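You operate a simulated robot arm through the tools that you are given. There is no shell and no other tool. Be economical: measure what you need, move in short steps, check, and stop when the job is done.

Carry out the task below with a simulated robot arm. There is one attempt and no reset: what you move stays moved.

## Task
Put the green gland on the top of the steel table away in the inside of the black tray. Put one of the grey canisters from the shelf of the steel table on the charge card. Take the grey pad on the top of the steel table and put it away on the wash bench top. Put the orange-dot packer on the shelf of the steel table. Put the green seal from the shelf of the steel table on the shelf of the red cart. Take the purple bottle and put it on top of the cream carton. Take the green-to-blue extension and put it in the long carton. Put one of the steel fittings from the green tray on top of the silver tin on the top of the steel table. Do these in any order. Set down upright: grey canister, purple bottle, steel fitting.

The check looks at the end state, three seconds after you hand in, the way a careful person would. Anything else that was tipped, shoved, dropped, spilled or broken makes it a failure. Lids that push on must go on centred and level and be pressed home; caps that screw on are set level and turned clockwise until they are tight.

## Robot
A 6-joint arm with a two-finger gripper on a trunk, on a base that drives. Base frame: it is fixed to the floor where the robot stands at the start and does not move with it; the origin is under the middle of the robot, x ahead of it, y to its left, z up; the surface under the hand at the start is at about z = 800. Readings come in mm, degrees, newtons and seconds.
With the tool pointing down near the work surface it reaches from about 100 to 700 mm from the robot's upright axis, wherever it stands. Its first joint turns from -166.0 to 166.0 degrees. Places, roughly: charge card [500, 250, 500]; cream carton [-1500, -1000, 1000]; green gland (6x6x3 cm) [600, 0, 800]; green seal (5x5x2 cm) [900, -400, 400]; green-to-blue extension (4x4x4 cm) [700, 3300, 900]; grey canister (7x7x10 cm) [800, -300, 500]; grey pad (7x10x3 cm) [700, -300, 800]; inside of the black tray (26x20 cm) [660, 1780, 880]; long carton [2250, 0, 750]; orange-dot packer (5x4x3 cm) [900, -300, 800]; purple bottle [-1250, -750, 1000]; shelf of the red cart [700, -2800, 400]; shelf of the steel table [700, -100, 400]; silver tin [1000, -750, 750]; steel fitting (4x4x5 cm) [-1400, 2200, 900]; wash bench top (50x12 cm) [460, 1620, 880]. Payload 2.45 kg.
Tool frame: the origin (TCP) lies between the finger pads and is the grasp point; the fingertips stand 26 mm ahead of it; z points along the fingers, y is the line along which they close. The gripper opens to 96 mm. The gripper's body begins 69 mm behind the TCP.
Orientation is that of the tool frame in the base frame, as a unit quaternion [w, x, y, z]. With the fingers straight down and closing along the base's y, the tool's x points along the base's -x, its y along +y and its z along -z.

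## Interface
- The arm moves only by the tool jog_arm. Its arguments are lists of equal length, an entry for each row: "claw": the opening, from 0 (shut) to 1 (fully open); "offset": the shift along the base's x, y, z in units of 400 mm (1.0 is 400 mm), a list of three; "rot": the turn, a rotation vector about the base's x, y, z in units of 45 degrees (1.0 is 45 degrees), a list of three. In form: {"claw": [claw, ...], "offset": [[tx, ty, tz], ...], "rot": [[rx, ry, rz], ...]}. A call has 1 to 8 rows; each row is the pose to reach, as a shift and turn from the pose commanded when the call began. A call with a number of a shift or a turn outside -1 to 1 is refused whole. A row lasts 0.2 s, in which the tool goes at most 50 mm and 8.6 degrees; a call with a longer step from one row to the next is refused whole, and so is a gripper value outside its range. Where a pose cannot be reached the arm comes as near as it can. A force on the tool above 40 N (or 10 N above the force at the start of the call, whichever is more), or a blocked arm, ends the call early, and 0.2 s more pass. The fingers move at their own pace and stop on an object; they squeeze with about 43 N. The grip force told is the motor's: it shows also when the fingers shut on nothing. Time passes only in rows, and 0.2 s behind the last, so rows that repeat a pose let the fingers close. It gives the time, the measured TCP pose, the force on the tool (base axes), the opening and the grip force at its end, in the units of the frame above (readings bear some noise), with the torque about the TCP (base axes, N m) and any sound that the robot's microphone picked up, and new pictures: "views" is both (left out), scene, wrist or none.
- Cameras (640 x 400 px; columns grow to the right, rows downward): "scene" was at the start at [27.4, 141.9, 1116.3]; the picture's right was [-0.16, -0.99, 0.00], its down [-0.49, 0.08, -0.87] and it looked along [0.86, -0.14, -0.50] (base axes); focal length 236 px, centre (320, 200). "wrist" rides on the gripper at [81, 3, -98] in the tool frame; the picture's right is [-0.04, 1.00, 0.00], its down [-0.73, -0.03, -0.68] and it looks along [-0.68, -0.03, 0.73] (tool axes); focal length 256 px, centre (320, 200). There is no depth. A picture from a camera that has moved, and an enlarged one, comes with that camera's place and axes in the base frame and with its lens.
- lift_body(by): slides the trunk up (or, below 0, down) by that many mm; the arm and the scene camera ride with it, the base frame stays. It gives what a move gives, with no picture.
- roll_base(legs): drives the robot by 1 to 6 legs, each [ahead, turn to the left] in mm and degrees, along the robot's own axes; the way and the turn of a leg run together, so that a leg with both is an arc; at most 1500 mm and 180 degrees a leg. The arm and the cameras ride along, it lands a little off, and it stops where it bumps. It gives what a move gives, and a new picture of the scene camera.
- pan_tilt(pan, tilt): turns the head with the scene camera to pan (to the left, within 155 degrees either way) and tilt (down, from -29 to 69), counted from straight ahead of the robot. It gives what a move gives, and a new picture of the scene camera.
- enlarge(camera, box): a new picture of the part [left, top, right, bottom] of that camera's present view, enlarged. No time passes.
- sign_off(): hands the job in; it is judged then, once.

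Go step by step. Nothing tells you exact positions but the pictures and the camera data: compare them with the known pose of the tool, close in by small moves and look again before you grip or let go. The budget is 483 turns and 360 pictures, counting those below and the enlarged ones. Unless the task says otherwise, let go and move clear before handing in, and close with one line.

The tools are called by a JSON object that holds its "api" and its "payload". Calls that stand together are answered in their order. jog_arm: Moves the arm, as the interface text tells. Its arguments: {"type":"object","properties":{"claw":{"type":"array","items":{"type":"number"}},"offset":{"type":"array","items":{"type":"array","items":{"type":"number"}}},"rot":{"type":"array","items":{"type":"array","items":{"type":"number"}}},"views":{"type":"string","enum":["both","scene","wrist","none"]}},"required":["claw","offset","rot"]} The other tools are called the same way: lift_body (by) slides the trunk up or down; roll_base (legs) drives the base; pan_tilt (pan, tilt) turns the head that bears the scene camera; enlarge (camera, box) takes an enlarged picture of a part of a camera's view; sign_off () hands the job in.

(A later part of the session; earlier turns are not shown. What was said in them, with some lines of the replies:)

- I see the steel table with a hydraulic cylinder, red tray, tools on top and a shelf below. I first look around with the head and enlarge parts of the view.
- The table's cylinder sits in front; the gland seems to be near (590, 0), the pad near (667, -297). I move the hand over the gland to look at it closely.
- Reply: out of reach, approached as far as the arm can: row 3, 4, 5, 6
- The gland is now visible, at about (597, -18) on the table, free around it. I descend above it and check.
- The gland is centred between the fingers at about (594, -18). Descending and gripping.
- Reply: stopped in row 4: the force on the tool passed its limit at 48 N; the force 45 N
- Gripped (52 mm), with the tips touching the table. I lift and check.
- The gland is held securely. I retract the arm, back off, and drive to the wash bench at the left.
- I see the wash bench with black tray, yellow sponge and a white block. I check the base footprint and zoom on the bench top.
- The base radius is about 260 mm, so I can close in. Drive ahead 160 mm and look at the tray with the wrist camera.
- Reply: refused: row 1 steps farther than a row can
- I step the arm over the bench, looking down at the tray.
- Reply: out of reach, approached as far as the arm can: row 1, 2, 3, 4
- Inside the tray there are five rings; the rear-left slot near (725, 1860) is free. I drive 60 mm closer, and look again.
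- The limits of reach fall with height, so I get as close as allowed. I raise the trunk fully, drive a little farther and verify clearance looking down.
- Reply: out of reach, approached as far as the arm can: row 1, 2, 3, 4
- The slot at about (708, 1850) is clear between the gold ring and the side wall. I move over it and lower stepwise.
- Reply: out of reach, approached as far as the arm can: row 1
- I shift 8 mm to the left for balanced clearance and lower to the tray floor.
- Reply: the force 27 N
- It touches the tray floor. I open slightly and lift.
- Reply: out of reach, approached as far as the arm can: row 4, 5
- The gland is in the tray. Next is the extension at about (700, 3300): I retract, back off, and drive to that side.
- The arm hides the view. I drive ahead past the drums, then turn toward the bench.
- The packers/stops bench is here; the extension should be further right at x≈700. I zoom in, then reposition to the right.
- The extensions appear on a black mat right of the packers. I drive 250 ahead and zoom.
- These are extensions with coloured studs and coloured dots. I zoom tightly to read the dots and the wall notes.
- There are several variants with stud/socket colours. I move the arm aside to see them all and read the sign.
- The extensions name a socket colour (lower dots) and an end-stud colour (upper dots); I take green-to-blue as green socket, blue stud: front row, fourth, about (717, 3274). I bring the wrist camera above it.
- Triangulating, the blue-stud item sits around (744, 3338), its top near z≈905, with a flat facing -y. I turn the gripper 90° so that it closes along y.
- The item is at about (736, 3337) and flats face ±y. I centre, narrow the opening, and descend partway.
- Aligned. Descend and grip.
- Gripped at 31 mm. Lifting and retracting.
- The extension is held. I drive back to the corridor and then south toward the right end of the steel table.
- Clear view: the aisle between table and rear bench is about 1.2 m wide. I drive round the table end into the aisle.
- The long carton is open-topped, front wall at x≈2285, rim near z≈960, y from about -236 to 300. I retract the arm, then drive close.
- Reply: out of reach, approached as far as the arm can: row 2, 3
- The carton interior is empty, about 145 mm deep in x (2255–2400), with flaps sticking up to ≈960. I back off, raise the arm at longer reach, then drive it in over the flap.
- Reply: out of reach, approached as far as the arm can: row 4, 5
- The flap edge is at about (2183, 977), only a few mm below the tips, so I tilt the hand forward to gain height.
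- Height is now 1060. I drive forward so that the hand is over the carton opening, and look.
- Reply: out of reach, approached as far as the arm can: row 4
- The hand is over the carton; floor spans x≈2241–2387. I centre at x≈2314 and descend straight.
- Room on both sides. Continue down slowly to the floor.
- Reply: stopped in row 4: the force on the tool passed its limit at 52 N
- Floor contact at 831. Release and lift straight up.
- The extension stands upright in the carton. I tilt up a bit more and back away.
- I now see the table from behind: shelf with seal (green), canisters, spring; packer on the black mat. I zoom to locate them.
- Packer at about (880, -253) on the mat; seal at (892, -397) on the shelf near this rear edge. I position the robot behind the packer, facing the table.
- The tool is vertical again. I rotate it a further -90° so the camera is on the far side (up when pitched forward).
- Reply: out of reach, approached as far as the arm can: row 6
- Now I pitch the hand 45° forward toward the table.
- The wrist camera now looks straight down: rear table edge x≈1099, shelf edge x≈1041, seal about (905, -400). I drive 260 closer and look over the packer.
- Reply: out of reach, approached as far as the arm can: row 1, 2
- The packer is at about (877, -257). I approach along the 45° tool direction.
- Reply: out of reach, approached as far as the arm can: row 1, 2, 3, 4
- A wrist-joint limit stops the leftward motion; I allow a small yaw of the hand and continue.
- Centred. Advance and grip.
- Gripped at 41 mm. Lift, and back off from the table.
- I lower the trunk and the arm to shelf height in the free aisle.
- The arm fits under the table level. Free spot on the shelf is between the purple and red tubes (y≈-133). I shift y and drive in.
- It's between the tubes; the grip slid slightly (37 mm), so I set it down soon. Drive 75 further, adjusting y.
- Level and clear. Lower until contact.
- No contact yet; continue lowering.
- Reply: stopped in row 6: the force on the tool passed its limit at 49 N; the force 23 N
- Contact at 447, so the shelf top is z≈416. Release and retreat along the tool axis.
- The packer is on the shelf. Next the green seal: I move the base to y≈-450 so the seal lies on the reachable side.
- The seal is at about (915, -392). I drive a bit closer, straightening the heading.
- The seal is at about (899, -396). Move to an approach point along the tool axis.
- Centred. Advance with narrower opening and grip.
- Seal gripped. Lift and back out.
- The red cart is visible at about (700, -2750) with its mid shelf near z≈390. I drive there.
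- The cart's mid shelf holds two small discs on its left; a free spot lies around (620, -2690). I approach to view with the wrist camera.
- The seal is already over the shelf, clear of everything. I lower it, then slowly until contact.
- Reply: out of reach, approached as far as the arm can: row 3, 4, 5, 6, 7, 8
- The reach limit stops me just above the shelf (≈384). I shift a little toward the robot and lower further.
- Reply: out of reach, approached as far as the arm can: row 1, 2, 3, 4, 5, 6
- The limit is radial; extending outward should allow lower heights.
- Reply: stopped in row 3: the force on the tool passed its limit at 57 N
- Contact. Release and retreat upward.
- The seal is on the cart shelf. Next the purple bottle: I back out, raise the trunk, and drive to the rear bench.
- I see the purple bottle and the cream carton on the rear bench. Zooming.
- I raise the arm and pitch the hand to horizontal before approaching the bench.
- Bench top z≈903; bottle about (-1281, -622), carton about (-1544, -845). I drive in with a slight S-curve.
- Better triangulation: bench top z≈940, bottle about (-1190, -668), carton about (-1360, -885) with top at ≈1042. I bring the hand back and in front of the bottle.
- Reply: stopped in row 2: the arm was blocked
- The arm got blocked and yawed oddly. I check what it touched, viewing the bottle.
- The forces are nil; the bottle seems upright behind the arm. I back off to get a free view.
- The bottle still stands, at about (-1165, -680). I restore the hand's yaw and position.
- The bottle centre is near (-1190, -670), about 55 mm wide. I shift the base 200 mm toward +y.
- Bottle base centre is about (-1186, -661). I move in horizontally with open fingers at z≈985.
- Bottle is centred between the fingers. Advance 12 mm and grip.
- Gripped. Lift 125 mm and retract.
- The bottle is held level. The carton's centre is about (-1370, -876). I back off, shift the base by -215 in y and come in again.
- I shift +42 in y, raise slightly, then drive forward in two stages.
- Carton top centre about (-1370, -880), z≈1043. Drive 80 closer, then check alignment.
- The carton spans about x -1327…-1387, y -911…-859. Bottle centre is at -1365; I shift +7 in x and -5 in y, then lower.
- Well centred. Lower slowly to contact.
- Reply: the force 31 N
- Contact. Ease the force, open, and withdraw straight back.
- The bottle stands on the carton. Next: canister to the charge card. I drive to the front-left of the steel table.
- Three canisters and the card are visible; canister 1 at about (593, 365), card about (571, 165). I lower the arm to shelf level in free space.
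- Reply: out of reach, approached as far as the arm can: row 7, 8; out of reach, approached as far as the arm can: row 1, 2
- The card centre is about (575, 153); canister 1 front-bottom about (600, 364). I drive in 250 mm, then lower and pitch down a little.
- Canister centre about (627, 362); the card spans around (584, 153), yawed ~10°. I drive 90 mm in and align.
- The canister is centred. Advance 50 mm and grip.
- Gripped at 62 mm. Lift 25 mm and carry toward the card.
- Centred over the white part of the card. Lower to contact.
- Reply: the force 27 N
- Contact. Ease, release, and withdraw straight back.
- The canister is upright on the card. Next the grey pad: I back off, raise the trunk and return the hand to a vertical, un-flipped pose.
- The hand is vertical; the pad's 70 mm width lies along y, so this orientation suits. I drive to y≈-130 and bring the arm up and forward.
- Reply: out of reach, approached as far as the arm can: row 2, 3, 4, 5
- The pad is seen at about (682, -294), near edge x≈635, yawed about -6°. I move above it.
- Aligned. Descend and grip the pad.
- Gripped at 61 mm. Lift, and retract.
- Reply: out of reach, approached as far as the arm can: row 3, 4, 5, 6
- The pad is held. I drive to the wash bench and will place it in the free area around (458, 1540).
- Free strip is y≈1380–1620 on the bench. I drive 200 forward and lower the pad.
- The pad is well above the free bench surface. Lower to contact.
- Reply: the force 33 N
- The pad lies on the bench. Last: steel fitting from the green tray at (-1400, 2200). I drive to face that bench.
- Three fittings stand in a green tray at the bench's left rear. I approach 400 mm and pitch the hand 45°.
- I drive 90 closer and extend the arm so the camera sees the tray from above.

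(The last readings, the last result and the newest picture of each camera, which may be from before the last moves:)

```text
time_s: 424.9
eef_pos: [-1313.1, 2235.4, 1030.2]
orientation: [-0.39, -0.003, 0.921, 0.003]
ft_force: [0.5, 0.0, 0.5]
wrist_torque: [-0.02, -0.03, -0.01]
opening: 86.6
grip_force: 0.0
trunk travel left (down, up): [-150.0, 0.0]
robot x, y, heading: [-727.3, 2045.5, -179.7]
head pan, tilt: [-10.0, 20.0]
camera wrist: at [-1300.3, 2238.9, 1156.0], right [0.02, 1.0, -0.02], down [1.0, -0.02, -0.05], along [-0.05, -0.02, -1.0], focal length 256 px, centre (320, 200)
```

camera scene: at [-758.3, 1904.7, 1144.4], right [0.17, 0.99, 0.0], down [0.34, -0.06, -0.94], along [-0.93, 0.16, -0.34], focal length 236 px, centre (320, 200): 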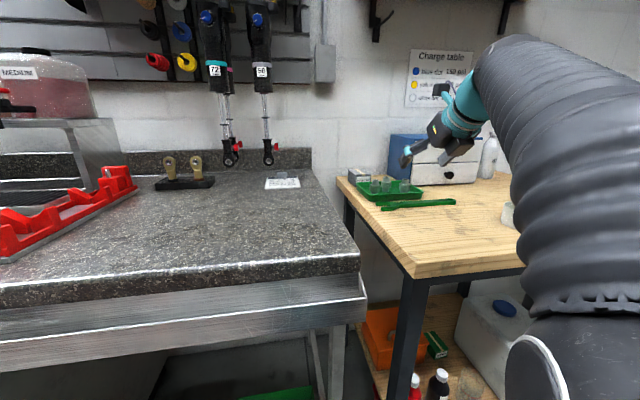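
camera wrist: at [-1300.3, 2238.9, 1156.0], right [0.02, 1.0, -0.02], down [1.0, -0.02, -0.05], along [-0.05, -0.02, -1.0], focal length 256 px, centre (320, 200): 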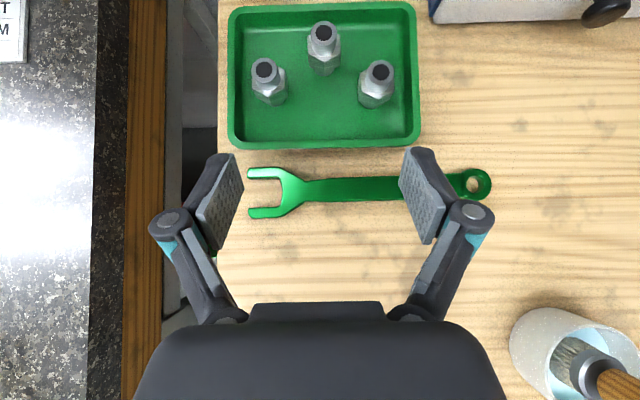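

{"api": "enlarge", "payload": {"camera": "wrist", "box": [220, 0, 430, 160]}}

{"api": "enlarge", "payload": {"camera": "scene", "box": [340, 150, 460, 225]}}

```text
2.50 times, centred on (325, 80) of wrist
camera zoom: at [-1300.3, 2238.9, 1156.0], right [0.02, 1.0, -0.02], down [1.0, -0.02, -0.05], along [-0.05, -0.02, -1.0], focal length 640 px, centre (308, 500)
```

zoom: 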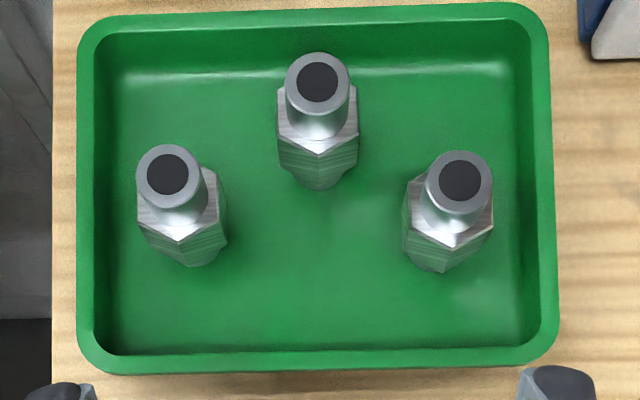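

```text
5.33 times, centred on (400, 188) of scene
camera zoom: at [-758.2, 1904.7, 1144.4], right [0.17, 0.99, 0.0], down [0.34, -0.06, -0.94], along [-0.93, 0.16, -0.34], focal length 1259 px, centre (-107, 267)
```

zoom: 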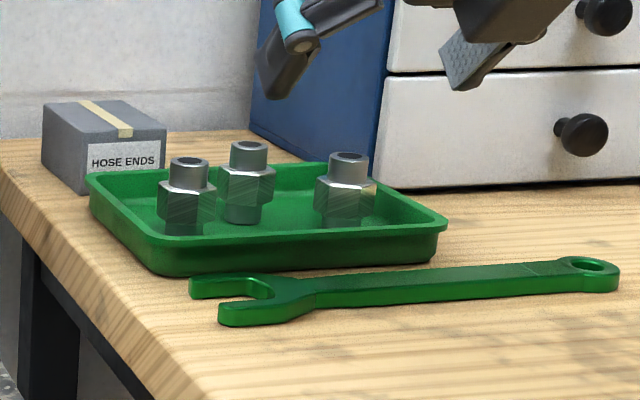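

The right-hand fitting is at about (-1415, 2287), top z≈952. I move to an approach point on the 45° axis.

{"api": "jog_arm", "payload": {"claw": [0.55, 0.55, 0.55, 0.55], "offset": [[-0.05, 0.06, -0.04], [-0.1, 0.13, -0.07], [-0.142, 0.13, -0.112], [-0.142, 0.13, -0.112]], "rot": [[0, 0, 0], [0, 0, 0], [0, 0, 0], [0, 0, 0]], "views": "wrist"}}

```text
time_s: 425.9
eef_pos: [-1369.8, 2285.8, 985.8]
orientation: [-0.39, -0.004, 0.921, 0.002]
ft_force: [0.1, -0.2, -0.1]
wrist_torque: [-0.01, -0.02, 0.02]
opening: 52.4
grip_force: 0.0
trunk travel left (down, up): [-150.0, 0.0]
robot x, y, heading: [-729.2, 2047.7, -179.4]
head pan, tilt: [-10.0, 20.0]
camera wrist: at [-1356.7, 2289.0, 1112.0], right [0.02, 1.0, -0.02], down [1.0, -0.02, -0.05], along [-0.05, -0.02, -1.0], focal length 256 px, centre (320, 200)
```

wrist: 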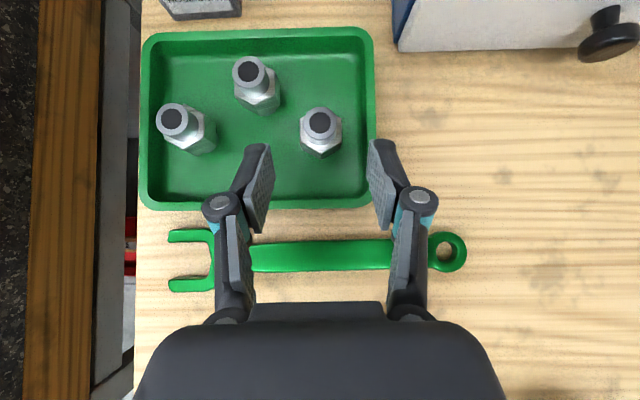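

On target. Advance to grip height.

{"api": "jog_arm", "payload": {"claw": [0.52, 0.52, 0.52], "offset": [[-0.05, 0.003, -0.05], [-0.088, 0.003, -0.09], [-0.088, 0.003, -0.09]], "rot": [[0, 0, 0], [0, 0, 0], [0, 0, 0]], "views": "both"}}

{"api": "enlarge", "payload": {"camera": "scene", "box": [340, 140, 500, 240]}}

```text
time_s: 426.7
eef_pos: [-1405.2, 2287.2, 949.5]
orientation: [-0.39, -0.004, 0.921, 0.002]
ft_force: [-0.1, -1.3, -0.1]
wrist_torque: [-0.03, -0.05, -0.01]
opening: 48.8
grip_force: 0.0
trunk travel left (down, up): [-150.0, 0.0]
robot x, y, heading: [-725.6, 2045.3, -179.6]
head pan, tilt: [-10.0, 20.0]
camera scene: at [-758.2, 1904.7, 1144.4], right [0.17, 0.99, 0.0], down [0.34, -0.06, -0.94], along [-0.93, 0.16, -0.34], focal length 236 px, centre (320, 200)
camera wrist: at [-1391.8, 2289.6, 1074.9], right [0.02, 1.0, -0.02], down [1.0, -0.02, -0.05], along [-0.05, -0.02, -1.0], focal length 256 px, centre (320, 200)
```

scene: 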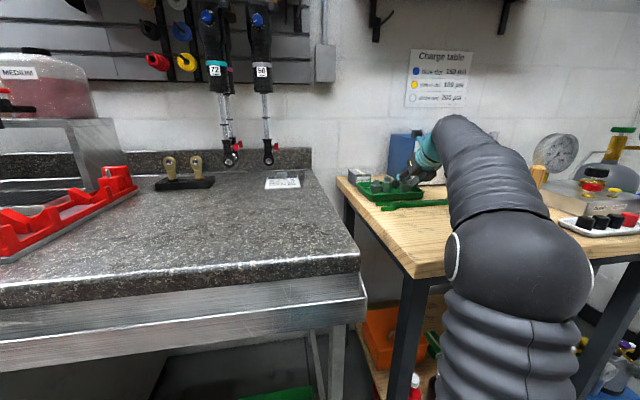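
wrist: 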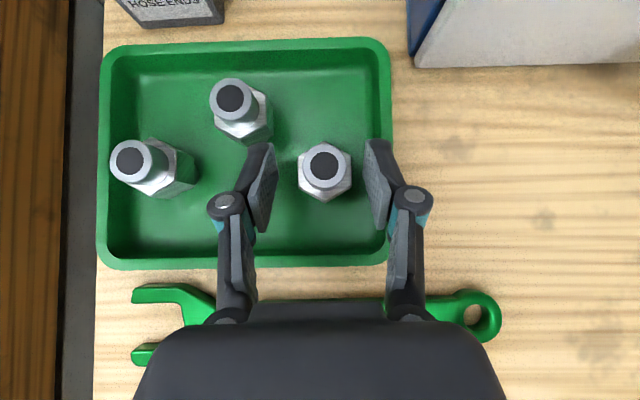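

```text
4.00 times, centred on (420, 190) of scene
camera zoom: at [-758.2, 1904.7, 1144.4], right [0.17, 0.99, 0.0], down [0.34, -0.06, -0.94], along [-0.93, 0.16, -0.34], focal length 944 px, centre (-80, 240)
```

zoom: 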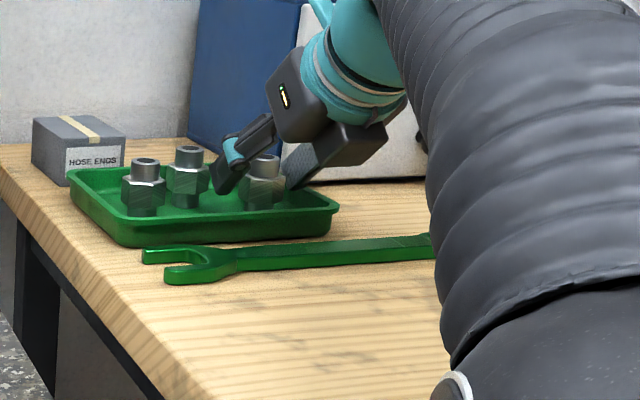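

The fingers straddle the fitting. Close.

{"api": "jog_arm", "payload": {"claw": [0.4, 0.25, 0.15, 0.15, 0.15], "offset": [[0, 0.003, -0.005], [0, 0.003, -0.008], [0, 0.003, -0.008], [0, 0.003, -0.008], [0, 0.003, -0.008]], "rot": [[0, 0, 0], [0, 0, 0], [0, 0, 0], [0, 0, 0], [0, 0, 0]], "views": "wrist"}}

```text
time_s: 427.9
eef_pos: [-1405.6, 2288.9, 947.4]
orientation: [-0.39, -0.004, 0.921, 0.003]
ft_force: [-1.5, 0.1, 7.8]
wrist_torque: [-0.03, 0.12, -0.01]
opening: 32.8
grip_force: 42.8
trunk travel left (down, up): [-150.0, 0.0]
robot x, y, heading: [-727.4, 2046.8, -179.4]
head pan, tilt: [-10.0, 20.0]
camera wrist: at [-1392.0, 2291.4, 1073.7], right [0.02, 1.0, -0.02], down [1.0, -0.02, -0.06], along [-0.06, -0.02, -1.0], focal length 256 px, centre (320, 200)
```

wrist: 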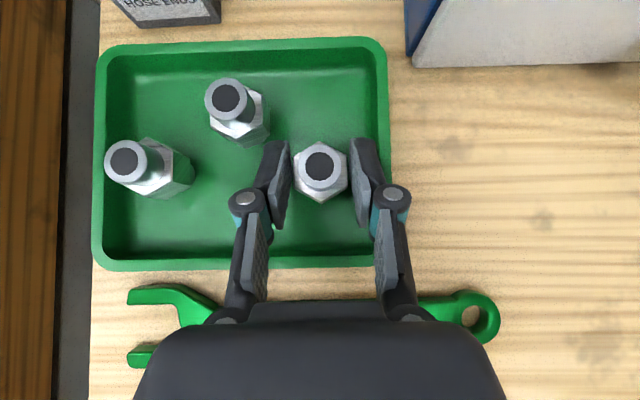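

Gripped at 33 mm. Lift and check.

{"api": "jog_arm", "payload": {"claw": [0.15, 0.15, 0.15, 0.15, 0.15, 0.15], "offset": [[0, 0, 0.04], [0, 0, 0.1], [0, 0, 0.16], [0.06, 0, 0.22], [0.14, 0, 0.25], [0.2, 0, 0.25]], "rot": [[0, 0, 0], [0, 0, 0], [0, 0, 0], [0, 0, 0], [0, 0, 0], [0, 0, 0]], "views": "both"}}

{"api": "enlarge", "payload": {"camera": "scene", "box": [340, 110, 500, 210]}}

```text
time_s: 429.3
eef_pos: [-1326.2, 2291.4, 1045.5]
orientation: [-0.389, -0.004, 0.921, 0.002]
ft_force: [-0.6, -0.4, -1.2]
wrist_torque: [-0.02, 0.0, 0.02]
opening: 32.7
grip_force: 42.6
trunk travel left (down, up): [-150.0, 0.0]
robot x, y, heading: [-723.8, 2046.0, -179.6]
head pan, tilt: [-10.0, 20.0]
camera scene: at [-758.6, 1904.8, 1144.4], right [0.17, 0.99, 0.0], down [0.34, -0.06, -0.94], along [-0.93, 0.16, -0.34], focal length 236 px, centre (320, 200)
camera wrist: at [-1313.6, 2292.8, 1172.8], right [0.02, 1.0, -0.02], down [1.0, -0.02, -0.05], along [-0.05, -0.02, -1.0], focal length 256 px, centre (320, 200)
```

scene: 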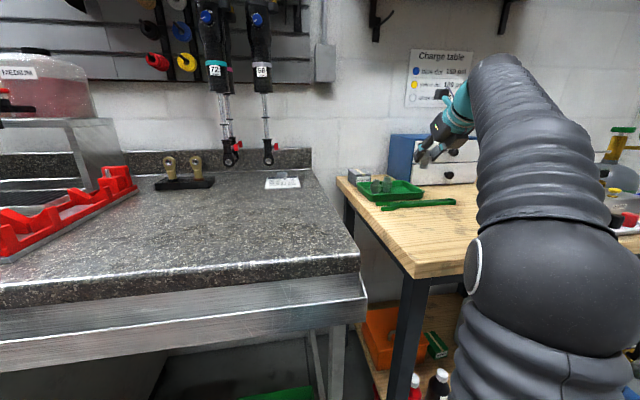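
wrist: 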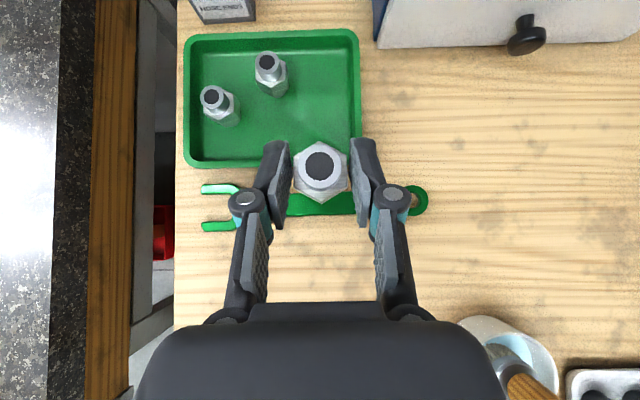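

```text
4.00 times, centred on (420, 160) of scene
camera zoom: at [-758.6, 1904.8, 1144.4], right [0.17, 0.99, 0.0], down [0.34, -0.06, -0.94], along [-0.93, 0.16, -0.34], focal length 944 px, centre (-80, 360)
```

zoom: 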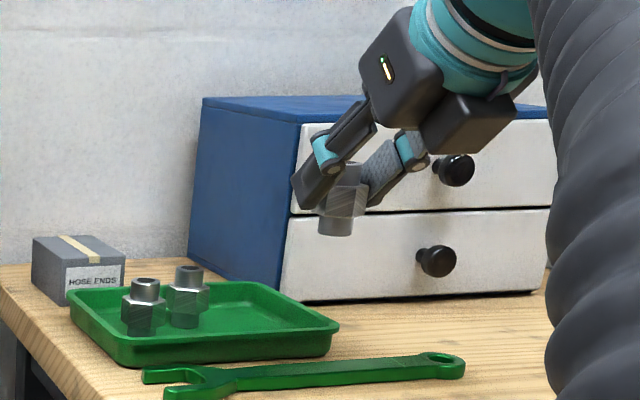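

The fitting is held upright. The silver tin is at about (890, -649) on the table; I'll approach from the table's right end, heading +y.

{"api": "roll_base", "payload": {"legs": [[-520, 0], [0, 90], [1500, 0], [1500, 0], [400, 0], [0, 90]]}}

{"api": "roll_base", "payload": {"legs": [[840, 0], [0, 90]]}}

{"api": "enlarge", "payload": {"camera": "wrist", "box": [0, 0, 640, 400]}}

```text
time_s: 456.2
eef_pos: [573.3, -1536.6, 1047.2]
orientation: [-0.012, 0.921, 0.039, 0.388]
ft_force: [-1.0, 0.0, -1.2]
wrist_torque: [0.02, 0.0, 0.01]
opening: 32.7
grip_force: 43.1
trunk travel left (down, up): [-150.0, 0.0]
robot x, y, heading: [-43.3, -1339.0, 4.9]
head pan, tilt: [-10.0, 20.0]
camera scene: at [-26.7, -1197.3, 1144.4], right [-0.09, -1.0, 0.0], down [-0.34, 0.03, -0.94], along [0.94, -0.09, -0.34], focal length 236 px, centre (320, 200)
```

scene: 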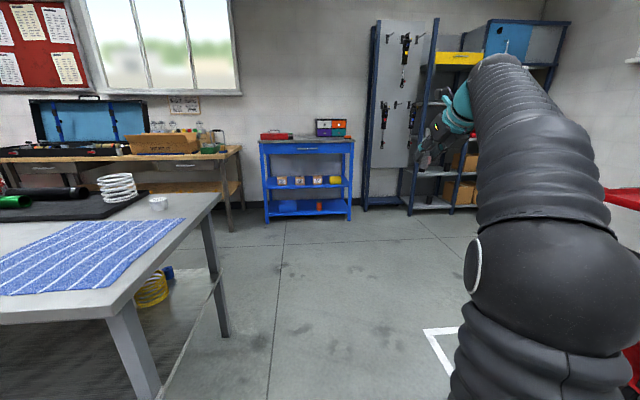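

```text
time_s: 464.6
eef_pos: [989.6, -647.0, 1045.7]
orientation: [-0.286, 0.618, 0.683, 0.264]
ft_force: [0.0, -0.3, -1.0]
wrist_torque: [-0.01, 0.0, -0.01]
opening: 32.8
grip_force: 42.7
trunk travel left (down, up): [-150.0, 0.0]
robot x, y, heading: [801.6, -1269.0, 95.4]
head pan, tilt: [-10.0, 20.0]
camera scene: at [656.4, -1250.2, 1144.4], right [1.0, -0.08, 0.0], down [-0.03, -0.34, -0.94], along [0.07, 0.94, -0.34], focal length 236 px, centre (320, 200)
```

scene: 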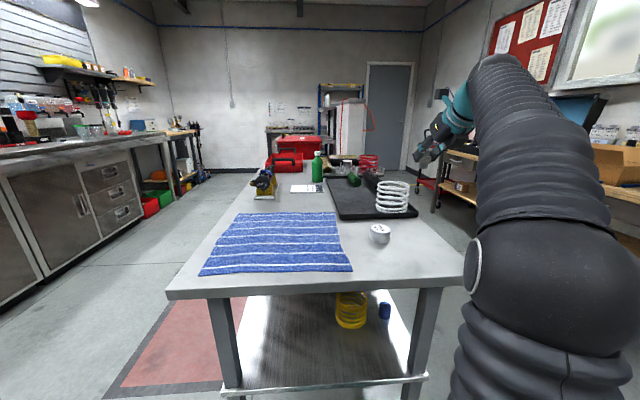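

```text
1.00 times, centred on (320, 200) of wrist (not enlarged: the box is as wide or as high as the picture)
camera zoom: at [991.8, -659.6, 1173.1], right [1.0, 0.07, -0.02], down [0.07, -1.0, -0.05], along [-0.02, 0.05, -1.0], focal length 256 px, centre (320, 200)
```

zoom: 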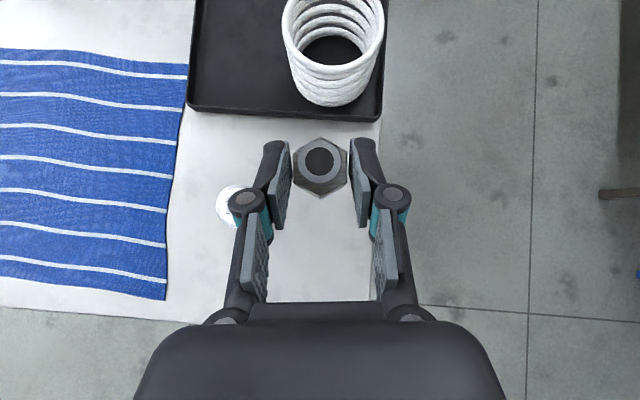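

The tin is visible at about (868, -665). I move the arm over it at height and check.

{"api": "jog_arm", "payload": {"claw": [0.15, 0.15, 0.15, 0.15], "offset": [[-0.1, -0.02, -0.02], [-0.2, -0.04, -0.04], [-0.3, -0.075, -0.08], [-0.3, -0.075, -0.08]], "rot": [[0, 0, 0], [0, 0, 0], [0, 0, 0], [0, 0, 0]], "views": "both"}}

{"api": "enlarge", "payload": {"camera": "scene", "box": [300, 140, 460, 260]}}

```text
time_s: 465.6
eef_pos: [870.9, -676.3, 1014.9]
orientation: [-0.286, 0.618, 0.683, 0.264]
ft_force: [0.0, -0.9, -0.8]
wrist_torque: [-0.01, -0.01, -0.02]
opening: 32.8
grip_force: 43.2
trunk travel left (down, up): [-150.0, 0.0]
robot x, y, heading: [799.7, -1263.7, 95.5]
head pan, tilt: [-10.0, 20.0]
camera scene: at [656.4, -1250.2, 1144.4], right [1.0, -0.08, 0.0], down [-0.03, -0.34, -0.94], along [0.07, 0.94, -0.34], focal length 236 px, centre (320, 200)
camera wrist: at [873.7, -689.6, 1140.9], right [1.0, 0.07, -0.02], down [0.07, -1.0, -0.05], along [-0.03, 0.05, -1.0], focal length 256 px, centre (320, 200)
```

scene: 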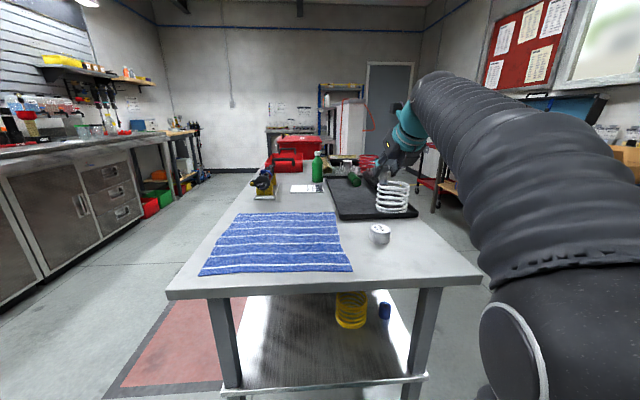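
wrist: 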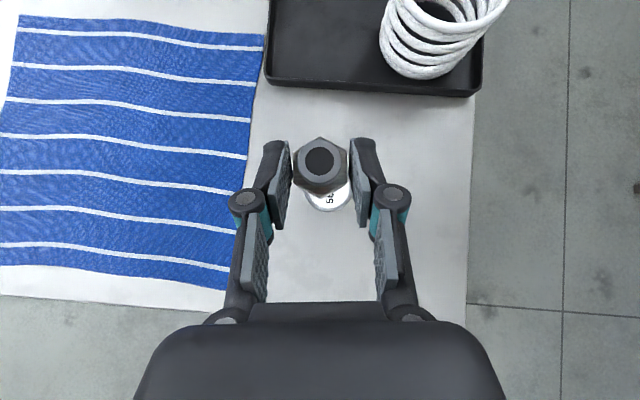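

```text
3.33 times, centred on (380, 200) of scene
camera zoom: at [656.4, -1250.2, 1144.4], right [1.0, -0.08, 0.0], down [-0.03, -0.34, -0.94], along [0.07, 0.94, -0.34], focal length 787 px, centre (120, 200)
```

zoom: 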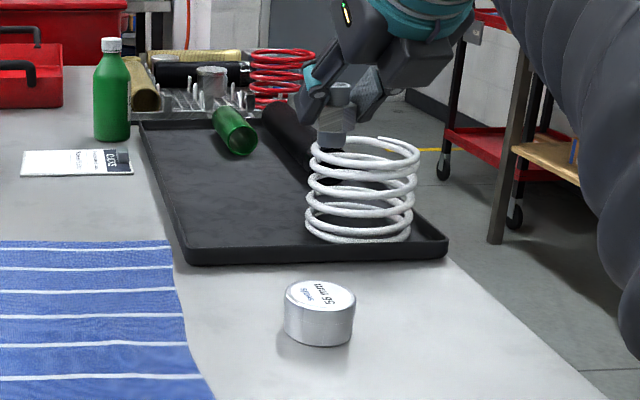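

Tin centre ≈ (872, -656), top z≈838; fitting is at (869, -666). I shift (+3, +10) and lower most of the way.

{"api": "jog_arm", "payload": {"claw": [0.15, 0.15, 0.15, 0.15], "offset": [[0.008, 0.025, -0.09], [0.008, 0.025, -0.19], [0.008, 0.025, -0.27], [0.008, 0.025, -0.27]], "rot": [[0, 0, 0], [0, 0, 0], [0, 0, 0], [0, 0, 0]], "views": "wrist"}}

{"api": "enlarge", "payload": {"camera": "scene", "box": [320, 180, 460, 260]}}

{"api": "enlarge", "payload": {"camera": "wrist", "box": [220, 100, 420, 250]}}

```text
time_s: 466.6
eef_pos: [870.8, -666.5, 906.3]
orientation: [-0.286, 0.618, 0.683, 0.264]
ft_force: [0.1, -0.6, -1.4]
wrist_torque: [0.01, -0.02, 0.0]
opening: 32.9
grip_force: 42.3
trunk travel left (down, up): [-150.0, 0.0]
robot x, y, heading: [803.8, -1268.6, 95.3]
head pan, tilt: [-10.0, 20.0]
camera wrist: at [874.1, -679.5, 1033.4], right [1.0, 0.07, -0.02], down [0.07, -1.0, -0.05], along [-0.02, 0.05, -1.0], focal length 256 px, centre (320, 200)
```

wrist: 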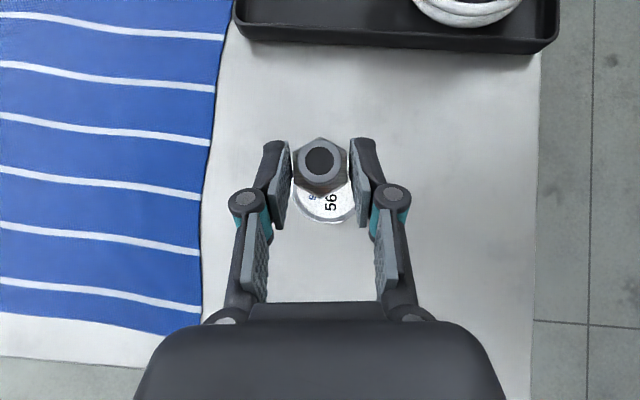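

```text
4.57 times, centred on (390, 220) of scene
camera zoom: at [656.3, -1250.3, 1144.4], right [1.0, -0.08, 0.0], down [-0.03, -0.34, -0.94], along [0.07, 0.94, -0.34], focal length 1079 px, centre (0, 109)
```

zoom: 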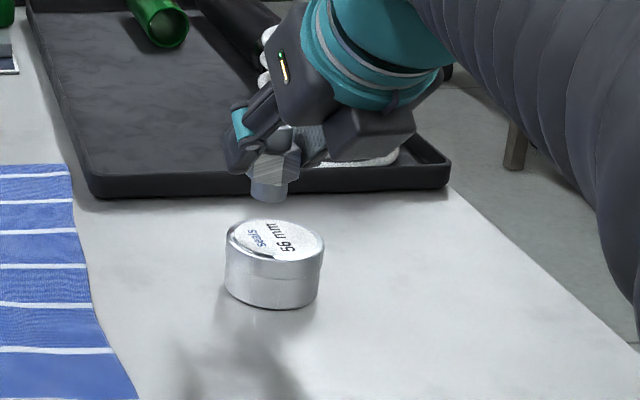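

```text
2.67 times, centred on (320, 175) of wrist
camera zoom: at [874.1, -679.5, 1033.4], right [1.0, 0.07, -0.02], down [0.07, -1.0, -0.05], along [-0.02, 0.05, -1.0], focal length 683 px, centre (320, 267)
```

zoom: 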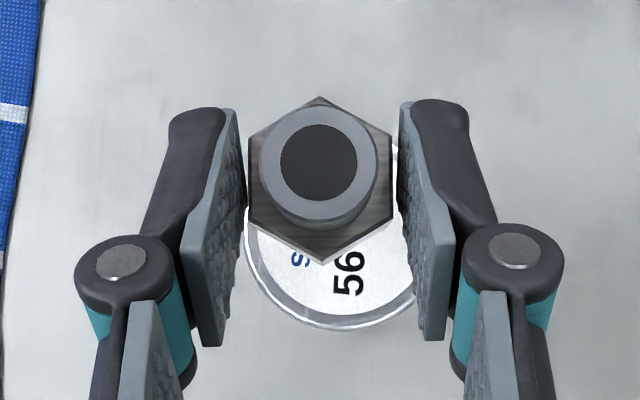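

Small correction: shift (+4, -5), then lower to contact.

{"api": "jog_arm", "payload": {"claw": [0.15, 0.15, 0.15, 0.15, 0.15], "offset": [[0.01, -0.013, 0], [0.01, -0.013, -0.02], [0.01, -0.013, -0.03], [0.01, -0.013, -0.037], [0.01, -0.013, -0.037]], "rot": [[0, 0, 0], [0, 0, 0], [0, 0, 0], [0, 0, 0], [0, 0, 0]], "views": "none"}}

{"api": "enlarge", "payload": {"camera": "scene", "box": [320, 180, 460, 260]}}

{"api": "enlarge", "payload": {"camera": "wrist", "box": [220, 100, 420, 250]}}

```text
time_s: 467.8
eef_pos: [876.4, -671.9, 891.8]
orientation: [-0.285, 0.618, 0.683, 0.264]
ft_force: [0.4, 0.5, -1.3]
wrist_torque: [0.02, 0.02, 0.01]
opening: 32.8
grip_force: 43.5
trunk travel left (down, up): [-150.0, 0.0]
robot x, y, heading: [797.2, -1265.9, 95.7]
head pan, tilt: [-10.0, 20.0]
```

```text
4.57 times, centred on (390, 220) of scene
camera zoom: at [656.3, -1250.2, 1144.4], right [1.0, -0.08, 0.0], down [-0.03, -0.34, -0.94], along [0.07, 0.94, -0.34], focal length 1079 px, centre (0, 109)
```

zoom: 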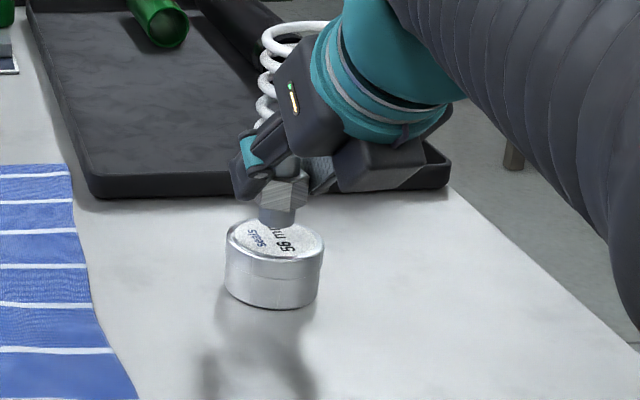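

```text
2.67 times, centred on (320, 175) of wrist
camera zoom: at [878.7, -684.6, 1018.0], right [1.0, 0.07, -0.02], down [0.07, -1.0, -0.05], along [-0.02, 0.05, -1.0], focal length 683 px, centre (320, 267)
```

zoom: 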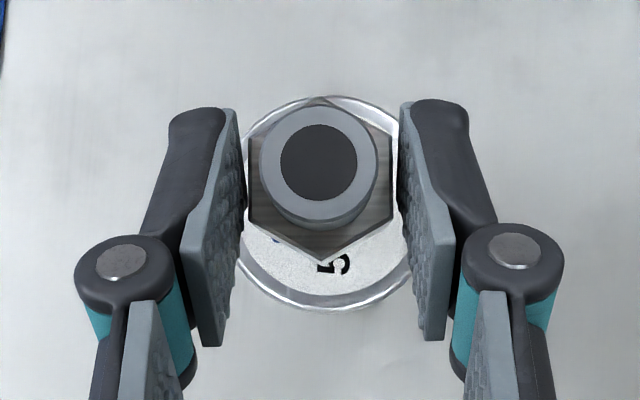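

Well centred (within ~2 mm). Lower to contact.

{"api": "jog_arm", "payload": {"claw": [0.15, 0.15, 0.15, 0.15, 0.15, 0.15], "offset": [[0, 0, -0.012], [0, 0, -0.018], [0, 0, -0.023], [0, 0, -0.028], [0, 0, -0.033], [0, 0, -0.038]], "rot": [[0, 0, 0], [0, 0, 0], [0, 0, 0], [0, 0, 0], [0, 0, 0], [0, 0, 0]], "views": "none"}}

{"api": "enlarge", "payload": {"camera": "scene", "box": [320, 180, 460, 260]}}

```text
time_s: 469.2
eef_pos: [875.5, -672.7, 879.1]
orientation: [-0.288, 0.617, 0.682, 0.266]
ft_force: [-1.6, 1.0, 13.3]
wrist_torque: [0.15, 0.09, 0.01]
opening: 32.9
grip_force: 42.6
trunk travel left (down, up): [-150.0, 0.0]
robot x, y, heading: [802.0, -1266.8, 95.7]
head pan, tilt: [-10.0, 20.0]
```

```text
4.57 times, centred on (390, 220) of scene
camera zoom: at [656.1, -1250.9, 1144.7], right [1.0, -0.08, 0.0], down [-0.03, -0.34, -0.94], along [0.07, 0.94, -0.34], focal length 1079 px, centre (0, 109)
```

zoom: 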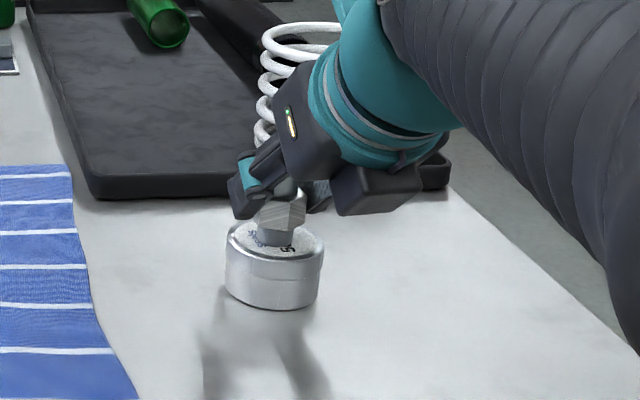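

Contact. Ease, open, and withdraw along the tool axis.

{"api": "jog_arm", "payload": {"claw": [0.3, 0.4, 0.5, 0.55, 0.55, 0.55, 0.55], "offset": [[0, 0, 0.005], [0, 0, 0.005], [0, 0, 0.005], [0, 0, 0.005], [0, -0.04, 0.045], [0, -0.1, 0.11], [0, -0.15, 0.18]], "rot": [[0, 0, 0], [0, 0, 0], [0, 0, 0], [0, 0, 0], [0, 0, 0], [0, 0, 0], [0, 0, 0]], "views": "wrist"}}

{"api": "enlarge", "payload": {"camera": "scene", "box": [320, 180, 460, 260]}}

```text
time_s: 470.8
eef_pos: [875.1, -732.8, 948.3]
orientation: [-0.286, 0.617, 0.683, 0.265]
ft_force: [0.1, 1.6, -0.2]
wrist_torque: [0.01, 0.01, -0.02]
opening: 52.7
grip_force: 0.0
trunk travel left (down, up): [-150.0, 0.0]
robot x, y, heading: [803.0, -1265.2, 95.4]
head pan, tilt: [-10.0, 20.0]
camera wrist: at [878.3, -745.2, 1074.7], right [1.0, 0.07, -0.02], down [0.07, -1.0, -0.05], along [-0.03, 0.05, -1.0], focal length 256 px, centre (320, 200)
```

wrist: 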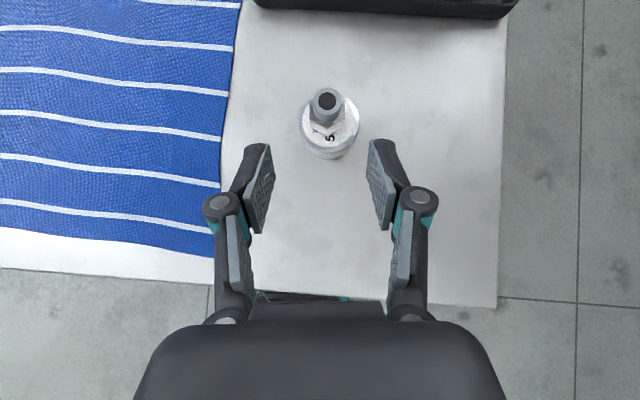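

```text
4.57 times, centred on (390, 220) of scene
camera zoom: at [656.4, -1250.0, 1144.4], right [1.0, -0.08, 0.0], down [-0.03, -0.34, -0.94], along [0.07, 0.94, -0.34], focal length 1079 px, centre (0, 109)
```

zoom: 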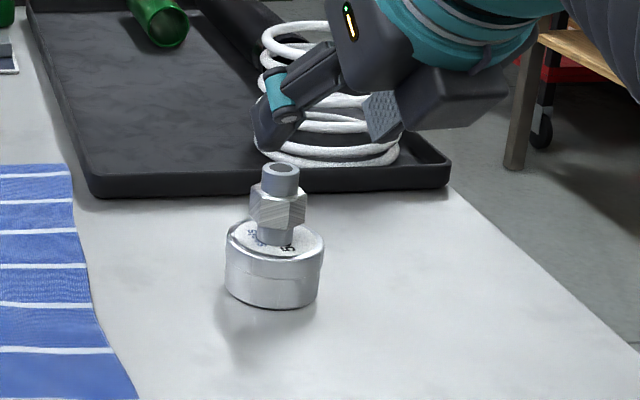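

The fitting stands upright on the tin. I back away clear and take a last look.

{"api": "roll_base", "payload": {"legs": [[-300, 0]]}}

```text
time_s: 472.8
eef_pos: [905.1, -1029.4, 948.4]
orientation: [-0.286, 0.618, 0.683, 0.264]
ft_force: [0.2, -0.1, -0.4]
wrist_torque: [-0.01, 0.02, 0.01]
opening: 52.9
grip_force: 0.0
trunk travel left (down, up): [-150.0, 0.0]
robot x, y, heading: [832.7, -1563.8, 95.5]
head pan, tilt: [-10.0, 20.0]
camera scene: at [685.8, -1548.2, 1144.4], right [1.0, -0.08, 0.0], down [-0.03, -0.34, -0.94], along [0.07, 0.94, -0.34], focal length 236 px, centre (320, 200)
```

scene: 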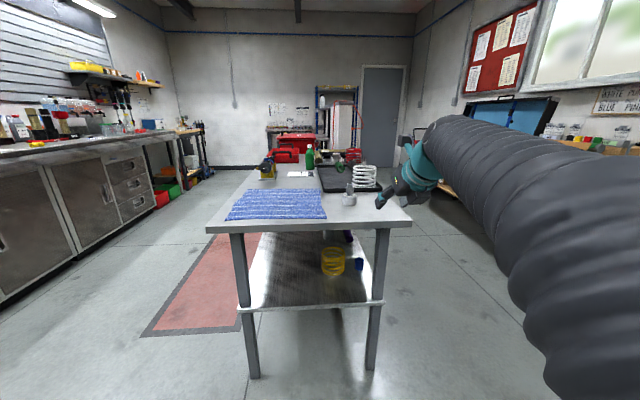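

Everything is in place and the hand is clear, so I hand the job in.

{"api": "sign_off", "payload": {}}

```text
The job is handed in.
```

All eight items were placed and the job is handed in. The one judgement call was the green-to-blue extension: I took it to be the one with a green socket and a blue stud.
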